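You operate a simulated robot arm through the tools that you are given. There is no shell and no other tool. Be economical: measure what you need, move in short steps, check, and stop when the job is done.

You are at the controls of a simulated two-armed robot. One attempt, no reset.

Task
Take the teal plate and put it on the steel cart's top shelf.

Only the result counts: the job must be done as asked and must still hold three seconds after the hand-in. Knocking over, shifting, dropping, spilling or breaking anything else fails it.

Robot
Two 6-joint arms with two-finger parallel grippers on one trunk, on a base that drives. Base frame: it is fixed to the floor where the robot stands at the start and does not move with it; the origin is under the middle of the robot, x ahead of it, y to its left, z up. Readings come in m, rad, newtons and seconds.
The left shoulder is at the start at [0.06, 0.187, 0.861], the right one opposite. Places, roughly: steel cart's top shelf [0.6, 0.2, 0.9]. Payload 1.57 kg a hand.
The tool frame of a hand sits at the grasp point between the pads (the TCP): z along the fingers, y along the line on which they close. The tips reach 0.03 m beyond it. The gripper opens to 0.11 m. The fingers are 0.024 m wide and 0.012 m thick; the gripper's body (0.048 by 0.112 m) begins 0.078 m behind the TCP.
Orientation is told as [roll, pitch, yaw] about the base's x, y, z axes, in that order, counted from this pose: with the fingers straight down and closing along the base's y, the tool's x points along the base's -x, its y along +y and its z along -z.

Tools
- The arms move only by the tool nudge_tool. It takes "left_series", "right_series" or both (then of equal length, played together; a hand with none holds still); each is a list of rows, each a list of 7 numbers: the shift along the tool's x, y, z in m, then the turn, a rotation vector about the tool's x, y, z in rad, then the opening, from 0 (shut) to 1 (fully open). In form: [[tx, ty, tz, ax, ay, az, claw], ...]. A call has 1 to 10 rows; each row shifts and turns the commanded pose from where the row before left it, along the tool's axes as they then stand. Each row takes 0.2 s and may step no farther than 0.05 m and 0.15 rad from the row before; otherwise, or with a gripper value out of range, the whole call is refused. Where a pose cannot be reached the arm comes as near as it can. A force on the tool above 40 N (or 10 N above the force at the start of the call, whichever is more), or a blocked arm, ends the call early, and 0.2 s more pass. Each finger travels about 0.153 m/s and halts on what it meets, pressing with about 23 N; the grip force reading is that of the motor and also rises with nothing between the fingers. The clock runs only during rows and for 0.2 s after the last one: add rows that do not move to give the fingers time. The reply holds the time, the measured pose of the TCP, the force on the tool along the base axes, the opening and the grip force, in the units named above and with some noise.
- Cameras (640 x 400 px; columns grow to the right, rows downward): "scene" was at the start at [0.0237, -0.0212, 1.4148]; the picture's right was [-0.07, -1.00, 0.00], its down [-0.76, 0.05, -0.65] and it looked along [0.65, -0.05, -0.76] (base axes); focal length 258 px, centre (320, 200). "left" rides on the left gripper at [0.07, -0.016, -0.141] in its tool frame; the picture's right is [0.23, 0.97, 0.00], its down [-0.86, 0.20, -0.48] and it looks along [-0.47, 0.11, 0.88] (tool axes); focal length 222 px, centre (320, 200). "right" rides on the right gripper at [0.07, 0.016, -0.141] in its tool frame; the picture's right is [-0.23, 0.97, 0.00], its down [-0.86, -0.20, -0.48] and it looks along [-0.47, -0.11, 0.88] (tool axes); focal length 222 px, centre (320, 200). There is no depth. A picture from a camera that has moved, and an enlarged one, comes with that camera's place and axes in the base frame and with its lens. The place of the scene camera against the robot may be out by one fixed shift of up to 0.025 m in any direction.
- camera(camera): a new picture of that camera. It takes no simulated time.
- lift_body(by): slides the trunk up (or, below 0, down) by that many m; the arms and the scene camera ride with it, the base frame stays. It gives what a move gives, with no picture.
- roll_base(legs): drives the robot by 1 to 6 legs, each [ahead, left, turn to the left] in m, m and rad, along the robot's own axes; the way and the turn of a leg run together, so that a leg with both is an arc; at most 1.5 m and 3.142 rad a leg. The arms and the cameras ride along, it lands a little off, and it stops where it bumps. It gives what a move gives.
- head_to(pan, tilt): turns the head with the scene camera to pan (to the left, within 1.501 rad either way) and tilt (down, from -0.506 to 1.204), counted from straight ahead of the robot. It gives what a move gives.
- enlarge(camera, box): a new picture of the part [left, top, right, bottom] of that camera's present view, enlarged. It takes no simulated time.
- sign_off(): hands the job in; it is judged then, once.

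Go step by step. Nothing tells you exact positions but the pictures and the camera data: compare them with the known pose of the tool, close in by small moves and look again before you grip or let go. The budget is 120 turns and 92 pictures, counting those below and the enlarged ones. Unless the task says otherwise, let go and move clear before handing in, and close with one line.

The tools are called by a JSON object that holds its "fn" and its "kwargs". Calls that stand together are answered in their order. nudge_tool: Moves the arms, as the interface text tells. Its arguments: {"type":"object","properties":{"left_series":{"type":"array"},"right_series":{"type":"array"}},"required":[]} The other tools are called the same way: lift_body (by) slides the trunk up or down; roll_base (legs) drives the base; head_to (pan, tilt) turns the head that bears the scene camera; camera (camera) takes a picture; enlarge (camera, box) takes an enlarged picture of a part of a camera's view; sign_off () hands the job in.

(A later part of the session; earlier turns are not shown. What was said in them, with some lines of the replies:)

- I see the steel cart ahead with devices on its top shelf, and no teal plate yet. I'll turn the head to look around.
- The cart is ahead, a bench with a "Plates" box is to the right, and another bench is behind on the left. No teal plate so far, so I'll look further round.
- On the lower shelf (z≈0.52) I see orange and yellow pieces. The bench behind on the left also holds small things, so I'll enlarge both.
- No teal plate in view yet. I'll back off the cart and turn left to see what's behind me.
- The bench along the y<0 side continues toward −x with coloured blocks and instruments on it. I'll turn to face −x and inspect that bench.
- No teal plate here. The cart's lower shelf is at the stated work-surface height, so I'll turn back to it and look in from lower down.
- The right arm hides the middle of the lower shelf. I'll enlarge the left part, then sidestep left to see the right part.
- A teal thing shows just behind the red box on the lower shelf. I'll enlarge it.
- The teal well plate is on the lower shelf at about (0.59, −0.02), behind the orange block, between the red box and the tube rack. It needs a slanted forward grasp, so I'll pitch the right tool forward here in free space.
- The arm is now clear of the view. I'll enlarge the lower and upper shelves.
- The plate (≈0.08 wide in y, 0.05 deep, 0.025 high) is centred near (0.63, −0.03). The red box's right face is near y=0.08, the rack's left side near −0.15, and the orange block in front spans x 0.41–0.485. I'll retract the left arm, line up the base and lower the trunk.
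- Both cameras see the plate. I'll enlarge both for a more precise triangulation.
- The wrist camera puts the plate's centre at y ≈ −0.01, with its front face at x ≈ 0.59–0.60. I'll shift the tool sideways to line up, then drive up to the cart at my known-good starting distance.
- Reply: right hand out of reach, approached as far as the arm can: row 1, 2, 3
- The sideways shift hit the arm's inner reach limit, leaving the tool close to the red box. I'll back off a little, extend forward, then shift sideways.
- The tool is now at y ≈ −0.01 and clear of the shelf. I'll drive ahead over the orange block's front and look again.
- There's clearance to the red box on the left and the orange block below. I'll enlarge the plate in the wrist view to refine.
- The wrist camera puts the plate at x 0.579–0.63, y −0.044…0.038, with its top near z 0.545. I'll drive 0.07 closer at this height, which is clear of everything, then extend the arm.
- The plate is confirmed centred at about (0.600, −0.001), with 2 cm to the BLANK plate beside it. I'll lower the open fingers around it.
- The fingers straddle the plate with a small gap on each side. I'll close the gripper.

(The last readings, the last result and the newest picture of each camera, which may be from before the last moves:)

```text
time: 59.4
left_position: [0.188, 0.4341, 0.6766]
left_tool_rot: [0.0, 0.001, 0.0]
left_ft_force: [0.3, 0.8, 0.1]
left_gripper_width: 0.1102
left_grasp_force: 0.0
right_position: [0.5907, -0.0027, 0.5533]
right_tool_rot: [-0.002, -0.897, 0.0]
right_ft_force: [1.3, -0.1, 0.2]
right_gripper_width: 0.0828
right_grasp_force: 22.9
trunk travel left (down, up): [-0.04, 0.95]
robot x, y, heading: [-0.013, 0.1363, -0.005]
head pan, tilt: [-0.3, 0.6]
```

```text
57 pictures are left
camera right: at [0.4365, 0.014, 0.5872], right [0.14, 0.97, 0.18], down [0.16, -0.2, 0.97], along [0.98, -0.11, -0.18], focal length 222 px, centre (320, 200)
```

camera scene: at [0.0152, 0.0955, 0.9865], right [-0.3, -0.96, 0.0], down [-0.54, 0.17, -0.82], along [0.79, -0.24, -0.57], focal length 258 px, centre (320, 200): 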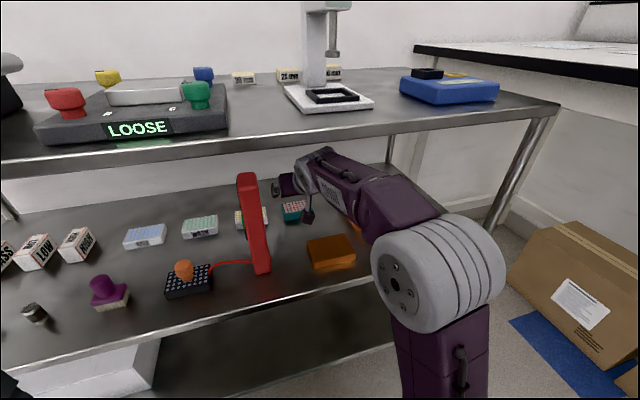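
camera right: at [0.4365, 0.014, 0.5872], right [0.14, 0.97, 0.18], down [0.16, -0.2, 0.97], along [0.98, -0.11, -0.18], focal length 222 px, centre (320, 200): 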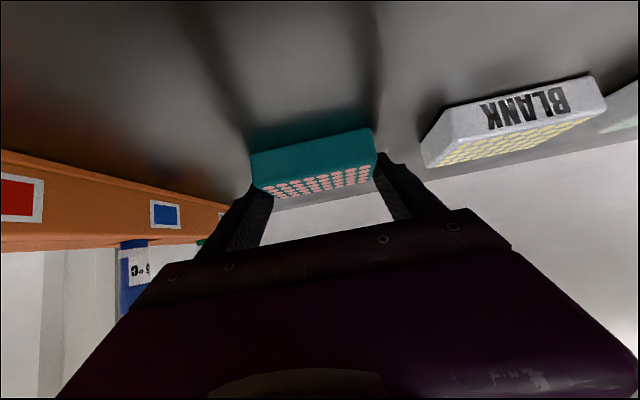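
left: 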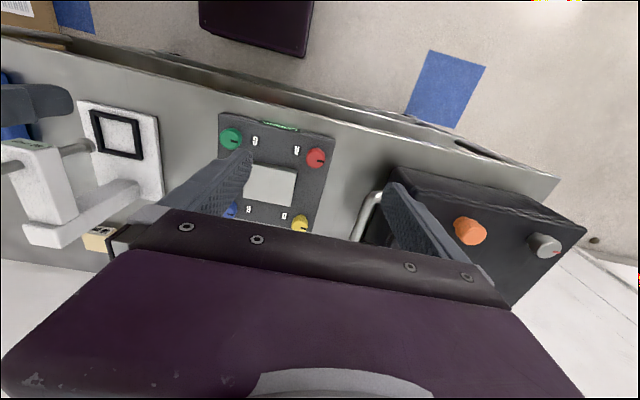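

Gripped at 0.083 m. I'll lift it 5 cm.

{"fn": "nudge_tool", "kwargs": {"right_series": [[-0.0156, 0, -0.0125, 0, 0, 0, 0.3], [-0.0156, 0, -0.0125, 0, 0, 0, 0.3], [-0.0156, 0, -0.0125, 0, 0, 0, 0.3], [0, 0, 0, 0, 0, 0, 0.3]]}}

{"fn": "camera", "kwargs": {"camera": "right"}}

{"fn": "camera", "kwargs": {"camera": "scene"}}

```text
time: 60.4
left_position: [0.1891, 0.4346, 0.6753]
left_tool_rot: [0.0, 0.0, 0.001]
left_ft_force: [-1.0, 1.3, 0.5]
left_gripper_width: 0.11
left_grasp_force: 0.1
right_position: [0.59, -0.0025, 0.613]
right_tool_rot: [-0.001, -0.899, 0.0]
right_ft_force: [0.1, -0.3, -0.4]
right_gripper_width: 0.033
right_grasp_force: 0.0
trunk travel left (down, up): [-0.04, 0.95]
robot x, y, heading: [-0.016, 0.1368, -0.001]
head pan, tilt: [-0.3, 0.6]
```

```text
56 pictures are left
camera right: at [0.4353, 0.0136, 0.647], right [0.14, 0.97, 0.18], down [0.16, -0.2, 0.97], along [0.98, -0.11, -0.18], focal length 222 px, centre (320, 200)
```

right: 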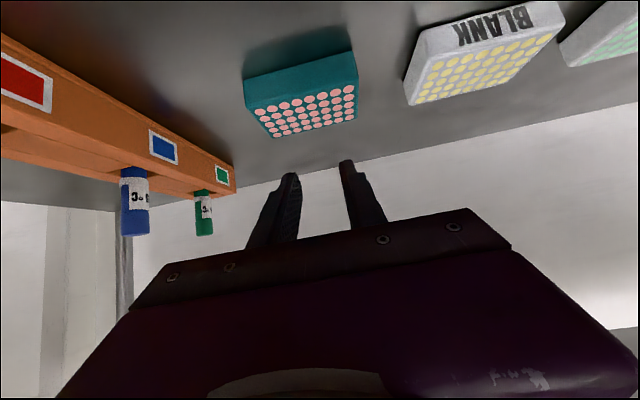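

```text
55 pictures are left
camera scene: at [0.0151, 0.0955, 0.9865], right [-0.3, -0.96, 0.0], down [-0.54, 0.17, -0.83], along [0.79, -0.24, -0.56], focal length 258 px, centre (320, 200)
```

scene: 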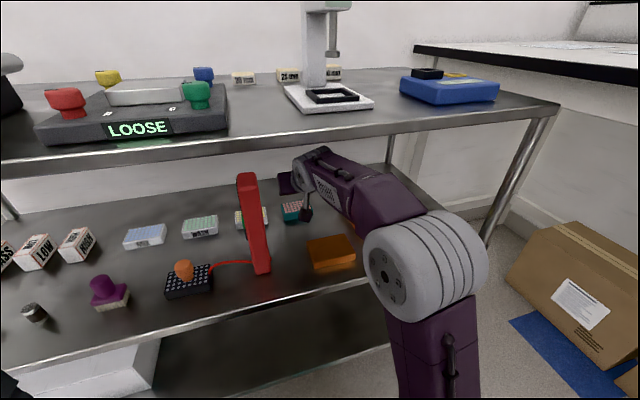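

The plate slipped out of the grip and stayed where it was. I'll look closely at it before retrying.

{"fn": "enlarge", "kwargs": {"camera": "right", "box": [220, 30, 400, 150]}}

{"fn": "enlarge", "kwargs": {"camera": "scene", "box": [220, 170, 380, 280]}}

```text
3.33 times, centred on (310, 90) of right
camera zoom: at [0.4353, 0.0136, 0.647], right [0.14, 0.97, 0.18], down [0.16, -0.2, 0.97], along [0.98, -0.11, -0.18], focal length 740 px, centre (353, 567)
```

zoom: 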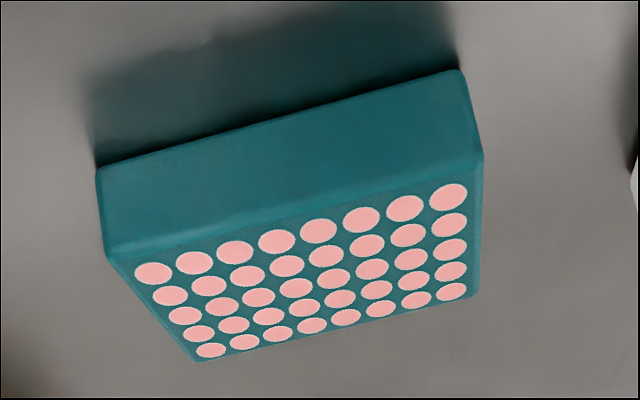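

```text
3.64 times, centred on (300, 225) of scene
camera zoom: at [0.0151, 0.0955, 0.9865], right [-0.3, -0.96, 0.0], down [-0.54, 0.17, -0.83], along [0.79, -0.24, -0.56], focal length 936 px, centre (393, 109)
```

zoom: 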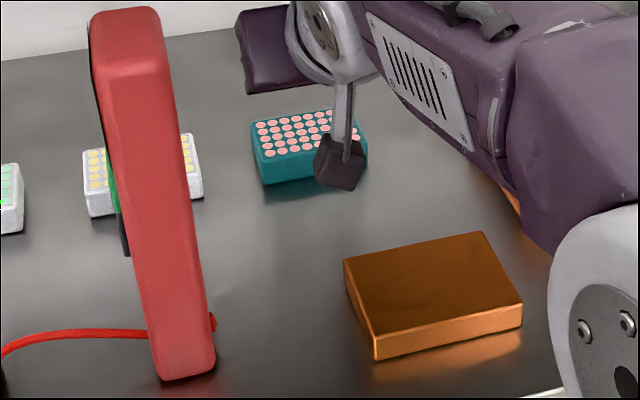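

Nothing unusual on the plate, so the bite was probably too shallow. I'll reopen, come down about 4 mm deeper, grip fully, and lift slowly.

{"fn": "nudge_tool", "kwargs": {"right_series": [[0, 0, 0, 0, 0, 0, 1], [0, 0.001, 0, 0, 0, 0, 1], [0, 0, 0, 0, 0, 0, 1], [0.0164, 0, 0.0131, 0, 0, 0, 1], [0.0164, 0, 0.0131, 0, 0, 0, 1], [0.0125, 0, 0.01, 0, 0, 0, 1], [0.0047, 0, 0.0037, 0, 0, 0, 1], [0, 0, 0, 0, 0, 0, 1]]}}

```text
time: 62.2
left_position: [0.1892, 0.4342, 0.6752]
left_tool_rot: [0.0, 0.001, 0.001]
left_ft_force: [0.6, 0.2, 0.2]
left_gripper_width: 0.1102
left_grasp_force: 0.0
right_position: [0.5899, 0.0008, 0.5495]
right_tool_rot: [-0.003, -0.901, 0.0]
right_ft_force: [-0.1, -0.4, 0.1]
right_gripper_width: 0.1102
right_grasp_force: 0.1
trunk travel left (down, up): [-0.04, 0.95]
robot x, y, heading: [-0.0144, 0.1413, 0.004]
head pan, tilt: [-0.3, 0.6]
```

No contact yet. I'll go down 2 mm more and close.

{"fn": "nudge_tool", "kwargs": {"right_series": [[0.0012, -0.001, 0.003, 0, 0, 0, 1], [0, 0, 0, 0, 0, 0, 0.7], [0, 0, 0, 0, 0, 0, 0.4], [0, 0, 0, 0, 0, 0, 0], [0, 0, 0, 0, 0, 0, 0], [0, 0, 0, 0, 0, 0, 0]]}}

{"fn": "camera", "kwargs": {"camera": "right"}}

```text
time: 63.6
left_position: [0.1887, 0.4352, 0.6765]
left_tool_rot: [0.0, 0.0, -0.002]
left_ft_force: [0.1, -0.2, 0.0]
left_gripper_width: 0.1101
left_grasp_force: 0.0
right_position: [0.5926, 0.0005, 0.5482]
right_tool_rot: [-0.003, -0.9, 0.0]
right_ft_force: [2.2, 2.7, 8.8]
right_gripper_width: 0.0833
right_grasp_force: 23.4
trunk travel left (down, up): [-0.04, 0.95]
robot x, y, heading: [-0.0233, 0.138, -0.0]
head pan, tilt: [-0.3, 0.6]
```

```text
52 pictures are left
camera right: at [0.4375, 0.0163, 0.5816], right [0.14, 0.97, 0.18], down [0.16, -0.2, 0.97], along [0.98, -0.11, -0.18], focal length 222 px, centre (320, 200)
```

right: 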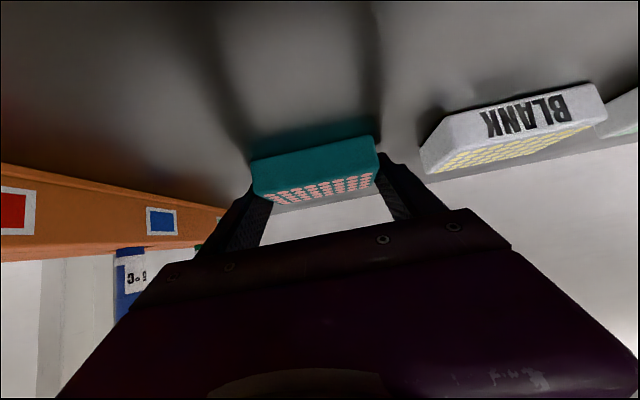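

The tips just touch the shelf and the grip is firm. Lifting slowly.

{"fn": "nudge_tool", "kwargs": {"right_series": [[-0.0023, 0, -0.0019, 0, 0, 0, 0], [-0.0031, 0, -0.0025, 0, 0, 0, 0], [-0.0039, 0, -0.0031, 0, 0, 0, 0], [-0.0039, 0, -0.0031, 0, 0, 0, 0], [0, 0, 0, 0, 0, 0, 0]]}}

{"fn": "camera", "kwargs": {"camera": "right"}}

```text
time: 64.8
left_position: [0.1874, 0.4336, 0.6765]
left_tool_rot: [0.0, -0.002, 0.0]
left_ft_force: [0.8, 0.8, 0.3]
left_gripper_width: 0.11
left_grasp_force: 0.1
right_position: [0.5916, -0.0006, 0.5644]
right_tool_rot: [-0.004, -0.898, 0.0]
right_ft_force: [0.4, 0.0, -1.7]
right_gripper_width: 0.0832
right_grasp_force: 23.4
trunk travel left (down, up): [-0.04, 0.95]
robot x, y, heading: [-0.018, 0.1382, 0.001]
head pan, tilt: [-0.3, 0.6]
```

```text
51 pictures are left
camera right: at [0.4383, 0.0154, 0.5976], right [0.14, 0.97, 0.18], down [0.16, -0.2, 0.97], along [0.98, -0.11, -0.18], focal length 222 px, centre (320, 200)
```

right: 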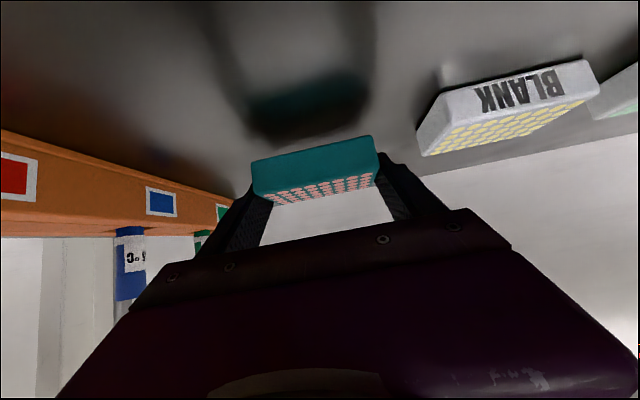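

The plate is lifted. I'll raise it further, gently.

{"fn": "nudge_tool", "kwargs": {"right_series": [[-0.0039, 0, -0.0031, 0, 0, 0, 0], [-0.0062, 0, -0.005, 0, 0, 0, 0], [-0.0078, 0, -0.0062, 0, 0, 0, 0], [-0.0078, 0, -0.0062, 0, 0, 0, 0], [-0.0078, 0, -0.0062, 0, 0, 0, 0], [-0.0039, 0, -0.0031, 0, 0, 0, 0], [0, 0, 0, 0, 0, 0, 0]]}}

{"fn": "camera", "kwargs": {"camera": "right"}}

```text
time: 66.4
left_position: [0.1893, 0.4345, 0.6755]
left_tool_rot: [-0.001, 0.0, 0.001]
left_ft_force: [-0.5, -0.3, 0.2]
left_gripper_width: 0.11
left_grasp_force: 0.1
right_position: [0.5911, -0.0008, 0.6101]
right_tool_rot: [-0.001, -0.897, 0.001]
right_ft_force: [0.0, -0.4, -0.7]
right_gripper_width: 0.0835
right_grasp_force: 23.5
trunk travel left (down, up): [-0.04, 0.95]
robot x, y, heading: [-0.0165, 0.1378, 0.0]
head pan, tilt: [-0.3, 0.6]
```

```text
50 pictures are left
camera right: at [0.4382, 0.0147, 0.6449], right [0.14, 0.97, 0.18], down [0.16, -0.2, 0.97], along [0.98, -0.11, -0.18], focal length 222 px, centre (320, 200)
```

right: 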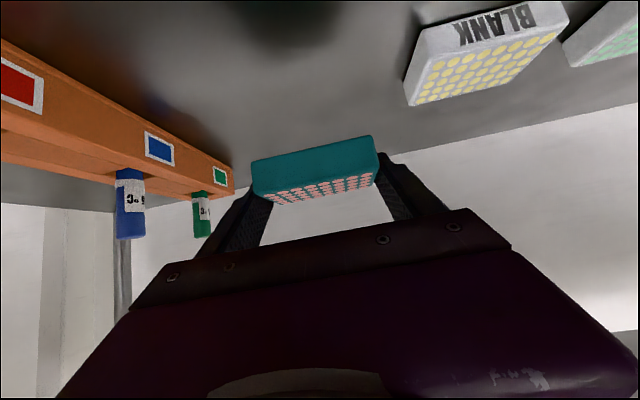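

Held firmly. I'll back straight out of the cart, then raise the trunk and look over the top shelf.

{"fn": "roll_base", "kwargs": {"legs": [[-0.2, 0, 0], [-0.25, 0, 0]]}}

{"fn": "lift_body", "kwargs": {"by": 0.45}}

{"fn": "head_to", "kwargs": {"pan": -0.2, "tilt": 0.6}}

{"fn": "camera", "kwargs": {"camera": "scene"}}

{"fn": "camera", "kwargs": {"camera": "right"}}

```text
time: 69.4
left_position: [-0.2555, 0.4335, 0.6754]
left_tool_rot: [0.0, 0.0, -0.002]
left_ft_force: [0.5, -0.2, 0.6]
left_gripper_width: 0.1099
left_grasp_force: 0.0
right_position: [0.1469, -0.0021, 0.6116]
right_tool_rot: [-0.001, -0.899, -0.002]
right_ft_force: [-0.3, -0.2, -0.7]
right_gripper_width: 0.0834
right_grasp_force: 23.1
trunk travel left (down, up): [-0.04, 0.95]
robot x, y, heading: [-0.4617, 0.1379, -0.003]
head pan, tilt: [-0.3, 0.6]
```

```text
refused: 0.45 is not a number from -0.4 to 0.4
```

```text
time: 70.1
left_position: [-0.255, 0.4333, 0.6762]
left_tool_rot: [0.0, 0.0, -0.002]
left_ft_force: [0.6, -0.7, -0.3]
left_gripper_width: 0.11
left_grasp_force: 0.1
right_position: [0.1456, -0.0025, 0.6111]
right_tool_rot: [-0.002, -0.898, -0.003]
right_ft_force: [-0.4, -0.2, -0.4]
right_gripper_width: 0.0831
right_grasp_force: 22.9
trunk travel left (down, up): [-0.04, 0.95]
robot x, y, heading: [-0.4658, 0.1381, 0.0]
head pan, tilt: [-0.201, 0.6]
```

```text
49 pictures are left
camera scene: at [-0.4281, 0.1043, 0.9865], right [-0.2, -0.98, 0.0], down [-0.55, 0.11, -0.83], along [0.81, -0.17, -0.56], focal length 258 px, centre (320, 200)
```

scene: 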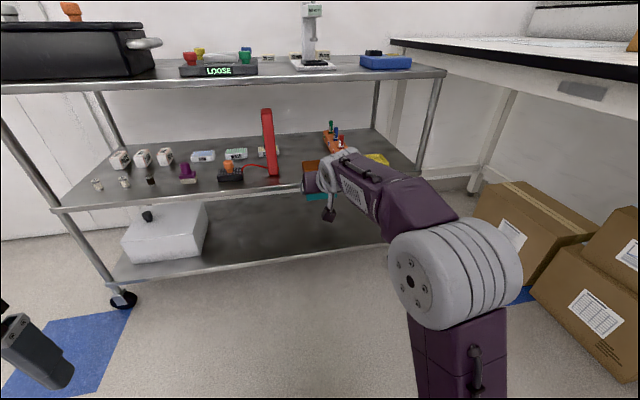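

```text
48 pictures are left
camera right: at [-0.0075, 0.014, 0.6447], right [0.15, 0.97, 0.18], down [0.16, -0.2, 0.97], along [0.98, -0.11, -0.18], focal length 222 px, centre (320, 200)
```

right: 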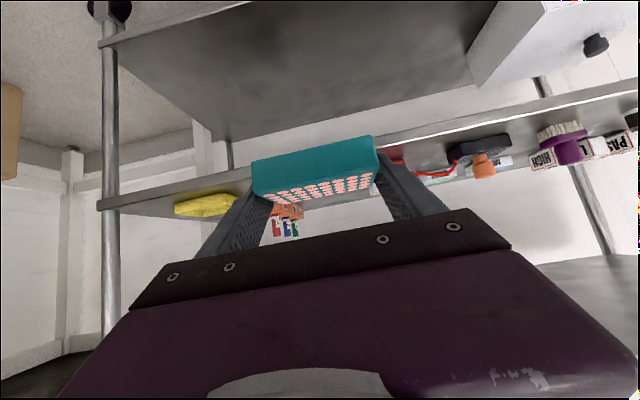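

Clear of the cart with the plate held. Raising the trunk in two steps.

{"fn": "lift_body", "kwargs": {"by": 0.35}}

{"fn": "lift_body", "kwargs": {"by": 0.2}}

{"fn": "head_to", "kwargs": {"pan": -0.2, "tilt": 0.75}}

{"fn": "camera", "kwargs": {"camera": "scene"}}

{"fn": "camera", "kwargs": {"camera": "right"}}

```text
time: 73.5
left_position: [-0.2552, 0.4338, 1.0262]
left_tool_rot: [-0.002, 0.001, -0.001]
left_ft_force: [0.2, 1.3, -0.7]
left_gripper_width: 0.1098
left_grasp_force: 0.1
right_position: [0.1459, -0.0024, 0.9613]
right_tool_rot: [-0.001, -0.898, -0.003]
right_ft_force: [1.0, 0.1, 0.1]
right_gripper_width: 0.0833
right_grasp_force: 23.5
trunk travel left (down, up): [-0.39, 0.6]
robot x, y, heading: [-0.4617, 0.1362, -0.002]
head pan, tilt: [-0.201, 0.6]
```

```text
time: 75.7
left_position: [-0.2555, 0.4348, 1.2245]
left_tool_rot: [0.001, -0.001, -0.002]
left_ft_force: [0.3, 0.2, -0.4]
left_gripper_width: 0.1101
left_grasp_force: 0.0
right_position: [0.1465, -0.0032, 1.1604]
right_tool_rot: [-0.002, -0.896, -0.004]
right_ft_force: [0.7, 1.1, -0.6]
right_gripper_width: 0.0835
right_grasp_force: 23.3
trunk travel left (down, up): [-0.59, 0.4]
robot x, y, heading: [-0.4612, 0.1346, -0.003]
head pan, tilt: [-0.201, 0.6]
```

```text
time: 76.4
left_position: [-0.2555, 0.4342, 1.2256]
left_tool_rot: [0.0, -0.001, -0.004]
left_ft_force: [0.2, -0.3, 0.5]
left_gripper_width: 0.11
left_grasp_force: 0.1
right_position: [0.1458, -0.0027, 1.161]
right_tool_rot: [-0.001, -0.898, -0.003]
right_ft_force: [-1.1, 0.0, -1.2]
right_gripper_width: 0.0835
right_grasp_force: 22.6
trunk travel left (down, up): [-0.59, 0.4]
robot x, y, heading: [-0.4648, 0.1355, 0.001]
head pan, tilt: [-0.201, 0.75]
```

```text
47 pictures are left
camera scene: at [-0.4334, 0.1054, 1.5237], right [-0.2, -0.98, 0.0], down [-0.67, 0.14, -0.73], along [0.72, -0.15, -0.68], focal length 258 px, centre (320, 200)
```

scene: 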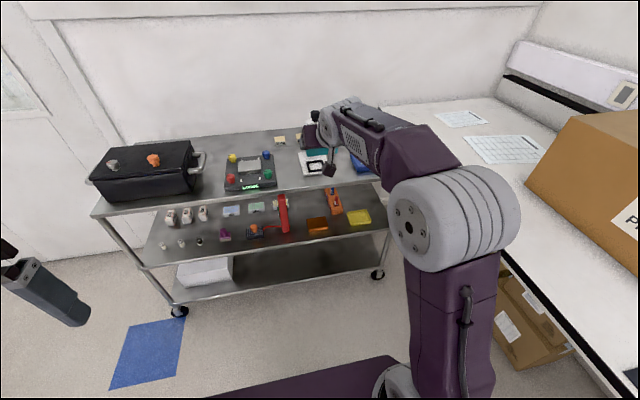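

```text
46 pictures are left
camera right: at [-0.0074, 0.014, 1.1947], right [0.15, 0.97, 0.18], down [0.16, -0.2, 0.97], along [0.98, -0.11, -0.18], focal length 222 px, centre (320, 200)
```

right: 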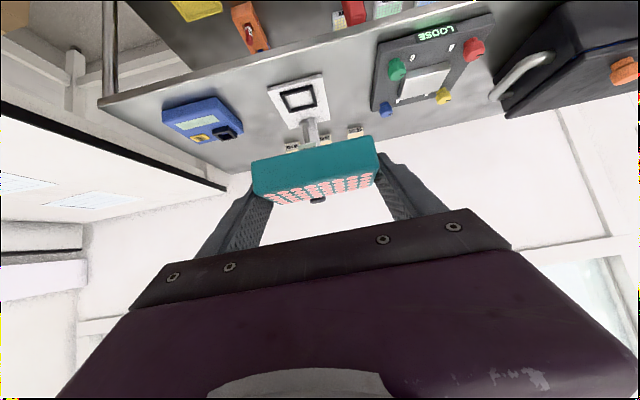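

Now I'll enlarge the top shelf in both views to choose a free spot.

{"fn": "enlarge", "kwargs": {"camera": "right", "box": [90, 0, 530, 180]}}

{"fn": "enlarge", "kwargs": {"camera": "scene", "box": [80, 110, 400, 230]}}

```text
1.45 times, centred on (310, 90) of right
camera zoom: at [-0.0074, 0.014, 1.1947], right [0.15, 0.97, 0.18], down [0.16, -0.2, 0.97], along [0.98, -0.11, -0.18], focal length 323 px, centre (334, 360)
```

zoom: 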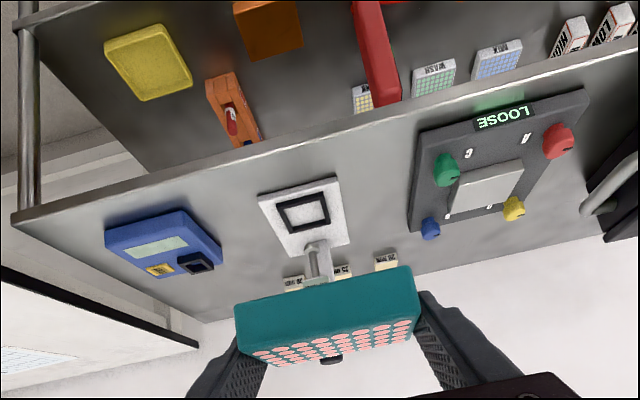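

```text
2.00 times, centred on (240, 170) of scene
camera zoom: at [-0.4334, 0.1054, 1.5237], right [-0.2, -0.98, 0.0], down [-0.67, 0.14, -0.73], along [0.72, -0.15, -0.68], focal length 515 px, centre (480, 260)
```

zoom: 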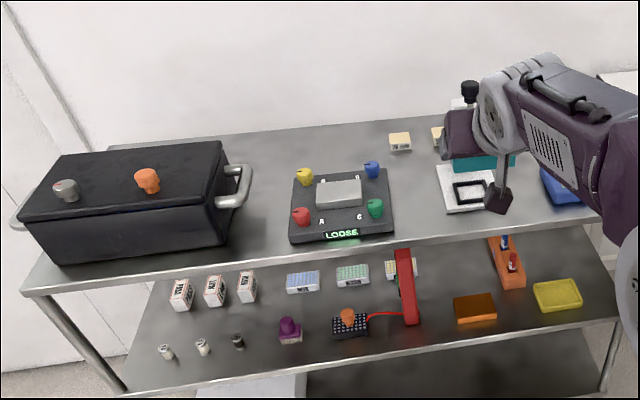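

The top shelf (z ≈ 0.865) has a roomy free area behind the blue device, around (0.67, −0.25). I'll test in free air whether the arm can extend another 5 cm.

{"fn": "nudge_tool", "kwargs": {"right_series": [[-0.008, -0.01, 0.01, 0, 0, 0, 0], [-0.008, -0.01, 0.01, 0, 0, 0, 0], [-0.008, -0.01, 0.01, 0, 0, 0, 0], [-0.008, -0.01, 0.01, 0, 0, 0, 0], [0, 0, 0, 0, 0, 0, 0]]}}

```text
time: 77.6
left_position: [-0.2561, 0.4347, 1.225]
left_tool_rot: [-0.001, 0.0, -0.002]
left_ft_force: [0.6, 0.2, 0.0]
left_gripper_width: 0.1099
left_grasp_force: 0.1
right_position: [0.1966, -0.0435, 1.1622]
right_tool_rot: [-0.004, -0.899, -0.001]
right_ft_force: [-0.2, -0.6, -0.7]
right_gripper_width: 0.0834
right_grasp_force: 22.4
trunk travel left (down, up): [-0.59, 0.4]
robot x, y, heading: [-0.4602, 0.1381, -0.007]
head pan, tilt: [-0.201, 0.75]
```

Reachable. I'll sidestep right by 0.2 m, advance partway, and look.

{"fn": "roll_base", "kwargs": {"legs": [[0, -0.2, 0], [0.2, 0, 0]]}}

{"fn": "camera", "kwargs": {"camera": "right"}}

{"fn": "camera", "kwargs": {"camera": "scene"}}

```text
time: 80.4
left_position: [-0.0622, 0.2318, 1.2253]
left_tool_rot: [0.001, 0.0, 0.006]
left_ft_force: [-0.2, 0.5, 0.6]
left_gripper_width: 0.1099
left_grasp_force: 0.0
right_position: [0.3954, -0.2432, 1.1611]
right_tool_rot: [-0.003, -0.897, 0.004]
right_ft_force: [0.6, 0.2, -1.2]
right_gripper_width: 0.083
right_grasp_force: 22.9
trunk travel left (down, up): [-0.59, 0.4]
robot x, y, heading: [-0.2617, -0.0653, 0.003]
head pan, tilt: [-0.201, 0.75]
```

```text
43 pictures are left
camera right: at [0.2413, -0.2279, 1.1955], right [0.14, 0.97, 0.18], down [0.16, -0.2, 0.97], along [0.98, -0.11, -0.18], focal length 222 px, centre (320, 200)
```

right: 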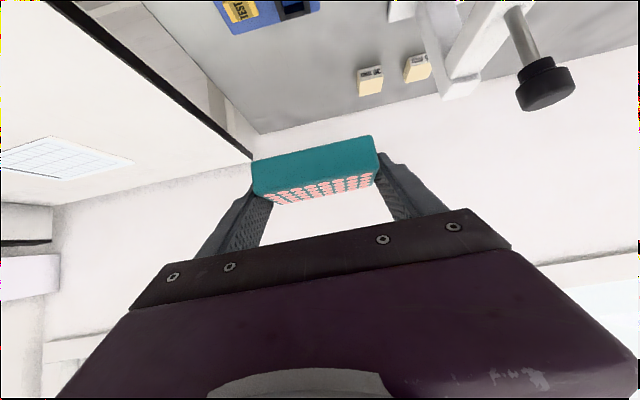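

```text
42 pictures are left
camera scene: at [-0.2378, -0.0989, 1.5236], right [-0.2, -0.98, 0.0], down [-0.67, 0.13, -0.73], along [0.72, -0.14, -0.68], focal length 258 px, centre (320, 200)
```

scene: 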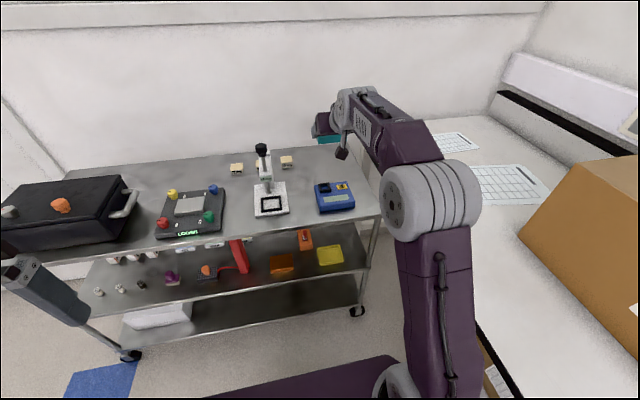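

The area behind the blue device (its back edge is at x ≈ 0.49) is clear out to x ≈ 0.78 and y ≈ −0.4. I'll drive forward at this height and then extend slightly.

{"fn": "roll_base", "kwargs": {"legs": [[0.25, 0, 0]]}}

{"fn": "nudge_tool", "kwargs": {"right_series": [[-0.008, 0, 0.01, 0, 0, 0, 0], [-0.008, 0, 0.01, 0, 0, 0, 0], [-0.004, 0, 0.005, 0, 0, 0, 0], [0, 0, 0, 0, 0, 0, 0]]}}

{"fn": "lift_body", "kwargs": {"by": -0.12}}

{"fn": "camera", "kwargs": {"camera": "right"}}

{"fn": "camera", "kwargs": {"camera": "scene"}}

```text
time: 82.2
left_position: [0.1917, 0.2324, 1.2261]
left_tool_rot: [0.0, -0.001, 0.006]
left_ft_force: [-0.7, -0.4, 0.1]
left_gripper_width: 0.11
left_grasp_force: 0.1
right_position: [0.6504, -0.2393, 1.1611]
right_tool_rot: [-0.002, -0.897, 0.007]
right_ft_force: [0.1, 0.2, -1.0]
right_gripper_width: 0.0832
right_grasp_force: 22.3
trunk travel left (down, up): [-0.59, 0.4]
robot x, y, heading: [-0.0109, -0.0655, 0.01]
head pan, tilt: [-0.201, 0.75]
```

```text
time: 83.2
left_position: [0.1917, 0.2331, 1.2261]
left_tool_rot: [0.0, 0.0, 0.009]
left_ft_force: [-0.1, 0.3, 0.2]
left_gripper_width: 0.11
left_grasp_force: 0.0
right_position: [0.6828, -0.2399, 1.1617]
right_tool_rot: [-0.001, -0.899, 0.008]
right_ft_force: [0.5, 0.5, -0.7]
right_gripper_width: 0.0832
right_grasp_force: 22.7
trunk travel left (down, up): [-0.59, 0.4]
robot x, y, heading: [-0.0097, -0.068, 0.006]
head pan, tilt: [-0.201, 0.75]
```

```text
time: 84.7
left_position: [0.1927, 0.2333, 1.1067]
left_tool_rot: [0.001, 0.001, 0.007]
left_ft_force: [0.5, 0.5, -1.2]
left_gripper_width: 0.1099
left_grasp_force: 0.0
right_position: [0.6827, -0.2398, 1.0408]
right_tool_rot: [-0.002, -0.898, 0.007]
right_ft_force: [0.0, -0.7, -0.2]
right_gripper_width: 0.0833
right_grasp_force: 23.3
trunk travel left (down, up): [-0.47, 0.52]
robot x, y, heading: [-0.014, -0.0644, 0.008]
head pan, tilt: [-0.201, 0.75]
```

```text
41 pictures are left
camera right: at [0.5293, -0.2244, 1.0752], right [0.14, 0.97, 0.18], down [0.16, -0.2, 0.97], along [0.98, -0.1, -0.18], focal length 222 px, centre (320, 200)
```

right: 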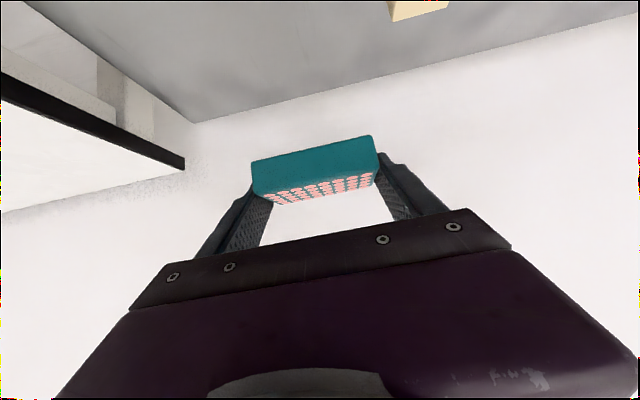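

```text
40 pictures are left
camera scene: at [0.0178, -0.0972, 1.4037], right [-0.19, -0.98, 0.0], down [-0.67, 0.13, -0.73], along [0.72, -0.14, -0.68], focal length 258 px, centre (320, 200)
```

scene: 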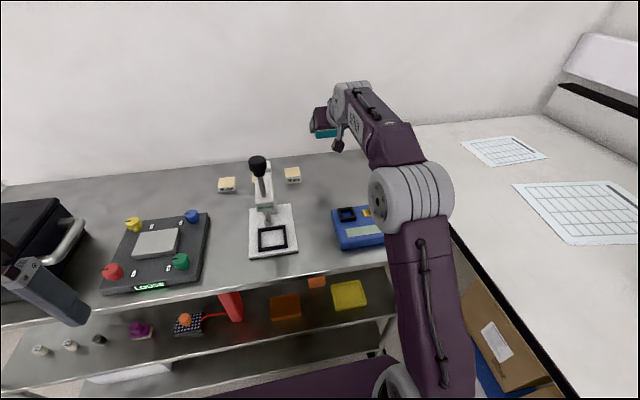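

The spot below is clear. I'll lower the trunk another 9 cm and look again.

{"fn": "lift_body", "kwargs": {"by": -0.09}}

{"fn": "camera", "kwargs": {"camera": "right"}}

{"fn": "camera", "kwargs": {"camera": "scene"}}

```text
time: 86.0
left_position: [0.1915, 0.233, 1.015]
left_tool_rot: [0.0, -0.001, 0.006]
left_ft_force: [-0.1, -0.2, 0.2]
left_gripper_width: 0.1101
left_grasp_force: 0.0
right_position: [0.6821, -0.2392, 0.9518]
right_tool_rot: [-0.002, -0.898, 0.007]
right_ft_force: [0.1, -0.1, 0.7]
right_gripper_width: 0.0832
right_grasp_force: 23.1
trunk travel left (down, up): [-0.38, 0.61]
robot x, y, heading: [-0.0082, -0.064, 0.014]
head pan, tilt: [-0.201, 0.75]
```

```text
39 pictures are left
camera right: at [0.5292, -0.2244, 0.9852], right [0.14, 0.97, 0.18], down [0.16, -0.2, 0.97], along [0.98, -0.1, -0.18], focal length 222 px, centre (320, 200)
```

right: 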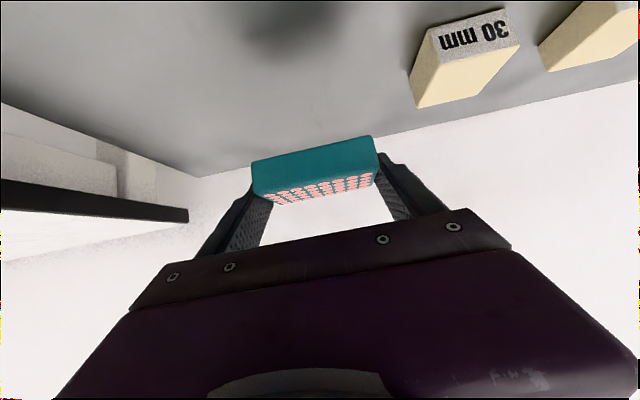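

```text
38 pictures are left
camera scene: at [0.0177, -0.0972, 1.3137], right [-0.19, -0.98, 0.0], down [-0.67, 0.13, -0.73], along [0.72, -0.14, -0.68], focal length 258 px, centre (320, 200)
```

scene: 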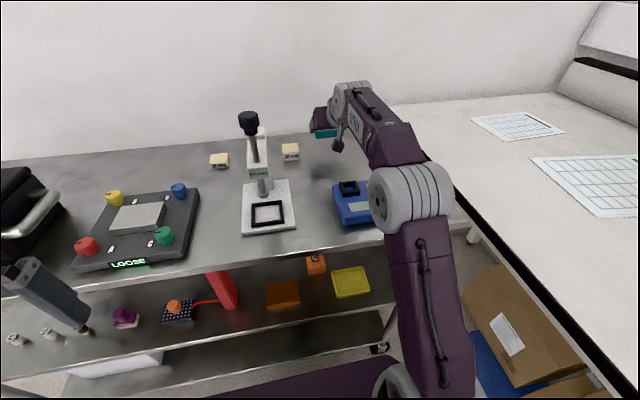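

Two-view triangulation puts the shelf at z ≈ 0.858, so the tool should touch down at about 0.885. I'll lower the trunk 4.5 cm more, then finish with small arm steps watching the force.

{"fn": "lift_body", "kwargs": {"by": -0.045}}

{"fn": "nudge_tool", "kwargs": {"right_series": [[0.0031, 0, 0.0025, 0, 0, 0, 0], [0.0031, 0, 0.0025, 0, 0, 0, 0], [0, 0, 0, 0, 0, 0, 0]]}}

{"fn": "camera", "kwargs": {"camera": "right"}}

```text
time: 86.8
left_position: [0.1929, 0.2339, 0.9707]
left_tool_rot: [0.001, 0.0, 0.009]
left_ft_force: [0.1, -1.5, 0.1]
left_gripper_width: 0.11
left_grasp_force: 0.1
right_position: [0.6834, -0.2402, 0.9066]
right_tool_rot: [-0.003, -0.898, 0.007]
right_ft_force: [-0.1, 0.1, 0.0]
right_gripper_width: 0.0833
right_grasp_force: 23.3
trunk travel left (down, up): [-0.335, 0.655]
robot x, y, heading: [-0.0121, -0.0649, 0.011]
head pan, tilt: [-0.201, 0.75]
```

```text
time: 87.6
left_position: [0.1921, 0.2326, 0.9707]
left_tool_rot: [0.0, 0.0, 0.006]
left_ft_force: [0.3, -0.5, 0.0]
left_gripper_width: 0.11
left_grasp_force: 0.0
right_position: [0.6838, -0.2398, 0.8962]
right_tool_rot: [-0.002, -0.899, 0.007]
right_ft_force: [0.5, 0.2, -1.3]
right_gripper_width: 0.0834
right_grasp_force: 23.0
trunk travel left (down, up): [-0.335, 0.655]
robot x, y, heading: [-0.0091, -0.0616, 0.005]
head pan, tilt: [-0.201, 0.75]
```

```text
37 pictures are left
camera right: at [0.53, -0.2245, 0.9312], right [0.14, 0.97, 0.18], down [0.16, -0.2, 0.97], along [0.98, -0.1, -0.18], focal length 222 px, centre (320, 200)
```

right: 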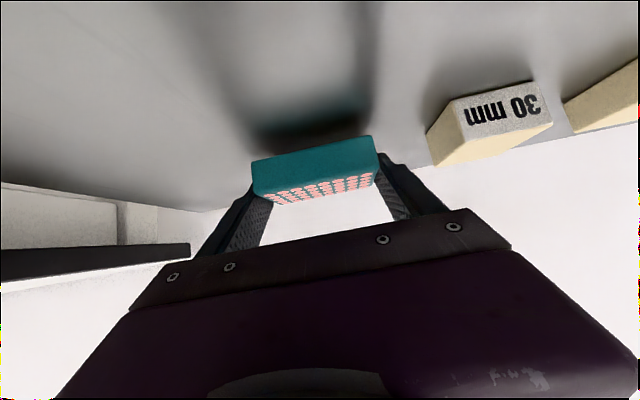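

The shadow says about 1.5 cm remains. Descending in small steps.

{"fn": "nudge_tool", "kwargs": {"right_series": [[0.0023, 0, 0.0019, 0, 0, 0, 0], [0.0023, 0, 0.0019, 0, 0, 0, 0], [0.0023, 0, 0.0019, 0, 0, 0, 0], [0, 0, 0, 0, 0, 0, 0]]}}

{"fn": "camera", "kwargs": {"camera": "right"}}

```text
time: 88.6
left_position: [0.1917, 0.2326, 0.9722]
left_tool_rot: [0.002, 0.0, 0.008]
left_ft_force: [-0.7, 0.0, -0.4]
left_gripper_width: 0.11
left_grasp_force: 0.1
right_position: [0.6838, -0.2393, 0.8895]
right_tool_rot: [-0.002, -0.898, 0.006]
right_ft_force: [0.2, -0.2, -1.2]
right_gripper_width: 0.0833
right_grasp_force: 22.8
trunk travel left (down, up): [-0.335, 0.655]
robot x, y, heading: [-0.0119, -0.0613, 0.004]
head pan, tilt: [-0.201, 0.75]
```

```text
36 pictures are left
camera right: at [0.53, -0.2238, 0.9237], right [0.14, 0.97, 0.18], down [0.16, -0.2, 0.97], along [0.98, -0.1, -0.18], focal length 222 px, centre (320, 200)
```

right: 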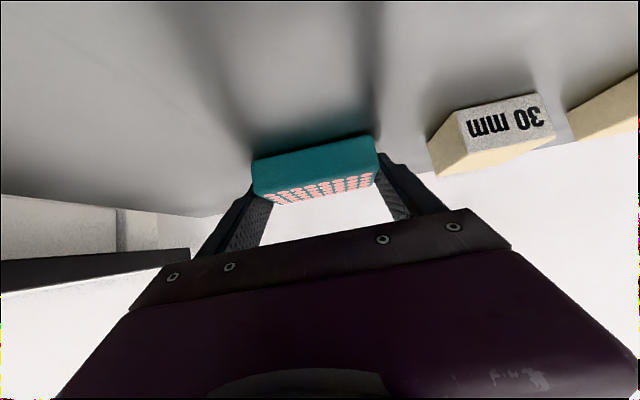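

Nearly down; continuing with 2 mm steps.

{"fn": "nudge_tool", "kwargs": {"right_series": [[0.0016, 0, 0.0012, 0, 0, 0, 0], [0.0016, 0, 0.0012, 0, 0, 0, 0], [0, 0, 0, 0, 0, 0, 0]]}}

```text
time: 89.4
left_position: [0.1926, 0.234, 0.9714]
left_tool_rot: [0.0, -0.002, 0.009]
left_ft_force: [-0.6, -0.5, -0.6]
left_gripper_width: 0.1099
left_grasp_force: 0.0
right_position: [0.6834, -0.2397, 0.8883]
right_tool_rot: [-0.002, -0.904, 0.007]
right_ft_force: [3.1, 0.5, 9.1]
right_gripper_width: 0.0833
right_grasp_force: 22.9
trunk travel left (down, up): [-0.335, 0.655]
robot x, y, heading: [-0.0107, -0.0643, 0.009]
head pan, tilt: [-0.201, 0.75]
```

Contact at 9 N, the same reading as at the pick. I'll open the fingers.

{"fn": "nudge_tool", "kwargs": {"right_series": [[0, 0, 0, 0, 0, 0, 0.8], [0, 0, 0, 0, 0, 0, 0.9], [0, 0, 0, 0, 0, 0, 1], [0, 0, 0, 0, 0, 0, 1]]}}

{"fn": "camera", "kwargs": {"camera": "right"}}

```text
time: 90.4
left_position: [0.1917, 0.2307, 0.9719]
left_tool_rot: [0.001, -0.003, 0.007]
left_ft_force: [-0.6, -0.3, -0.3]
left_gripper_width: 0.1103
left_grasp_force: 0.1
right_position: [0.6816, -0.2422, 0.8889]
right_tool_rot: [0.001, -0.903, 0.004]
right_ft_force: [-0.1, -14.6, 16.0]
right_gripper_width: 0.0986
right_grasp_force: 0.1
trunk travel left (down, up): [-0.335, 0.655]
robot x, y, heading: [-0.0096, -0.0671, 0.005]
head pan, tilt: [-0.201, 0.75]
```

```text
35 pictures are left
camera right: at [0.5278, -0.2266, 0.9213], right [0.14, 0.97, 0.18], down [0.16, -0.2, 0.97], along [0.98, -0.1, -0.18], focal length 222 px, centre (320, 200)
```

right: 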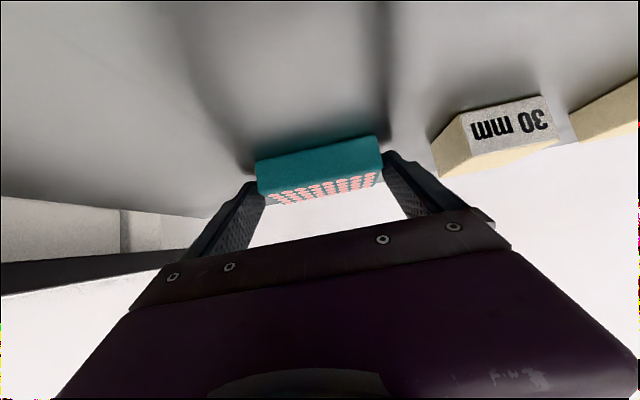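

The fingers have let go but the tips are rubbing on the shelf. I'll lift 3 mm and finish opening.

{"fn": "nudge_tool", "kwargs": {"right_series": [[-0.0012, 0, -0.001, 0, 0, 0, 0.9], [-0.0012, 0, -0.001, 0, 0, 0, 0.9], [0, 0, 0, 0, 0, 0, 1], [0, 0, 0, 0, 0, 0, 1]]}}

{"fn": "camera", "kwargs": {"camera": "right"}}

```text
time: 91.4
left_position: [0.1921, 0.2333, 0.9715]
left_tool_rot: [0.001, -0.001, 0.01]
left_ft_force: [0.0, -0.3, -0.1]
left_gripper_width: 0.1099
left_grasp_force: 0.0
right_position: [0.6823, -0.2388, 0.8881]
right_tool_rot: [-0.001, -0.896, 0.008]
right_ft_force: [-4.3, -2.2, 4.0]
right_gripper_width: 0.1091
right_grasp_force: 0.0
trunk travel left (down, up): [-0.335, 0.655]
robot x, y, heading: [-0.012, -0.066, 0.007]
head pan, tilt: [-0.201, 0.75]
```

```text
34 pictures are left
camera right: at [0.5283, -0.2236, 0.9224], right [0.14, 0.97, 0.18], down [0.16, -0.2, 0.97], along [0.98, -0.1, -0.18], focal length 222 px, centre (320, 200)
```

right: 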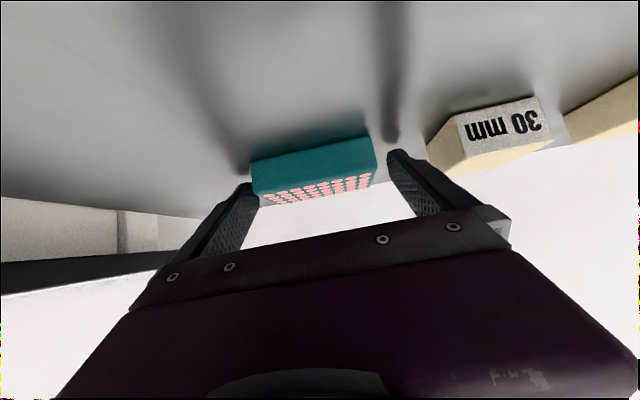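

There's a gap on both sides of the plate. I'll rise straight up.

{"fn": "nudge_tool", "kwargs": {"right_series": [[-0.0039, 0, -0.0031, 0, 0, 0, 1], [-0.0078, 0, -0.0062, 0, 0, 0, 1], [-0.0117, 0, -0.0094, 0, 0, 0, 1], [-0.0117, 0, -0.0094, 0, 0, 0, 1], [-0.0117, 0, -0.0094, 0, 0, 0, 1], [0, 0, 0, 0, 0, 0, 1]]}}

{"fn": "lift_body", "kwargs": {"by": 0.2}}

{"fn": "roll_base", "kwargs": {"legs": [[-0.25, 0, 0]]}}

{"fn": "camera", "kwargs": {"camera": "right"}}

{"fn": "camera", "kwargs": {"camera": "scene"}}

```text
time: 92.8
left_position: [0.1927, 0.2326, 0.9703]
left_tool_rot: [-0.001, 0.0, 0.008]
left_ft_force: [0.6, -0.1, -0.2]
left_gripper_width: 0.11
left_grasp_force: 0.1
right_position: [0.6827, -0.2407, 0.9478]
right_tool_rot: [-0.002, -0.899, 0.007]
right_ft_force: [-0.2, 0.3, 0.0]
right_gripper_width: 0.1099
right_grasp_force: 0.0
trunk travel left (down, up): [-0.335, 0.655]
robot x, y, heading: [-0.0123, -0.065, 0.007]
head pan, tilt: [-0.201, 0.75]
```

```text
time: 95.0
left_position: [0.1928, 0.2338, 1.1708]
left_tool_rot: [-0.002, -0.001, 0.008]
left_ft_force: [-0.5, 0.1, -0.6]
left_gripper_width: 0.1101
left_grasp_force: 0.1
right_position: [0.6827, -0.2419, 1.1475]
right_tool_rot: [-0.002, -0.898, 0.006]
right_ft_force: [0.3, 1.1, 0.3]
right_gripper_width: 0.1099
right_grasp_force: 0.1
trunk travel left (down, up): [-0.535, 0.455]
robot x, y, heading: [-0.0116, -0.0647, 0.003]
head pan, tilt: [-0.201, 0.75]
```

```text
time: 96.8
left_position: [-0.0569, 0.232, 1.1696]
left_tool_rot: [0.0, 0.0, 0.009]
left_ft_force: [-0.4, 0.5, -0.1]
left_gripper_width: 0.1101
left_grasp_force: 0.1
right_position: [0.4338, -0.242, 1.1494]
right_tool_rot: [-0.002, -0.899, 0.009]
right_ft_force: [0.1, -0.4, 0.3]
right_gripper_width: 0.1098
right_grasp_force: 0.1
trunk travel left (down, up): [-0.535, 0.455]
robot x, y, heading: [-0.2603, -0.0696, 0.009]
head pan, tilt: [-0.201, 0.75]
```

```text
33 pictures are left
camera right: at [0.2803, -0.2273, 1.1821], right [0.14, 0.97, 0.18], down [0.16, -0.2, 0.97], along [0.98, -0.1, -0.18], focal length 222 px, centre (320, 200)
```

right: 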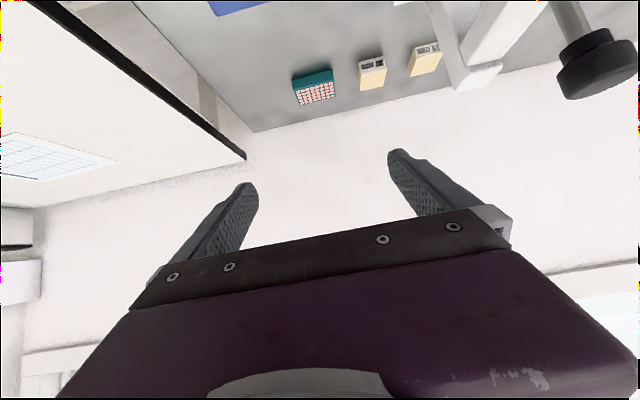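

```text
32 pictures are left
camera scene: at [-0.2317, -0.0991, 1.4686], right [-0.19, -0.98, 0.0], down [-0.67, 0.13, -0.73], along [0.72, -0.14, -0.68], focal length 258 px, centre (320, 200)
```

scene: 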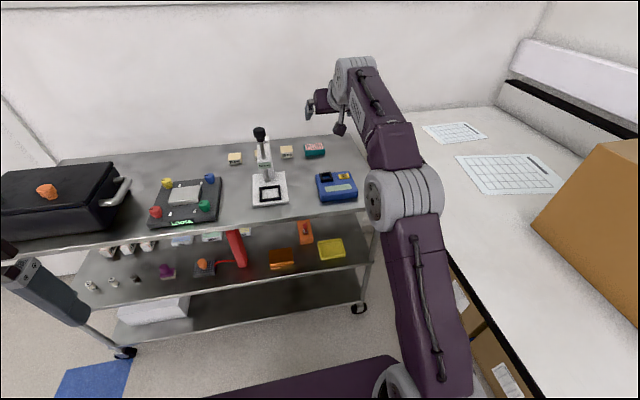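

The teal plate rests flat on the cart's top shelf, nothing else has shifted, and both hands are clear. Handing in.

{"fn": "sign_off", "kwargs": {}}

```text
The job is handed in.
```

The teal plate is on the steel cart's top shelf, flat in the open space behind the blue device, and I've handed the job in. In the last pictures nothing else on the cart appeared moved. The first grip slipped before the plate left the lower shelf, and the second one held.
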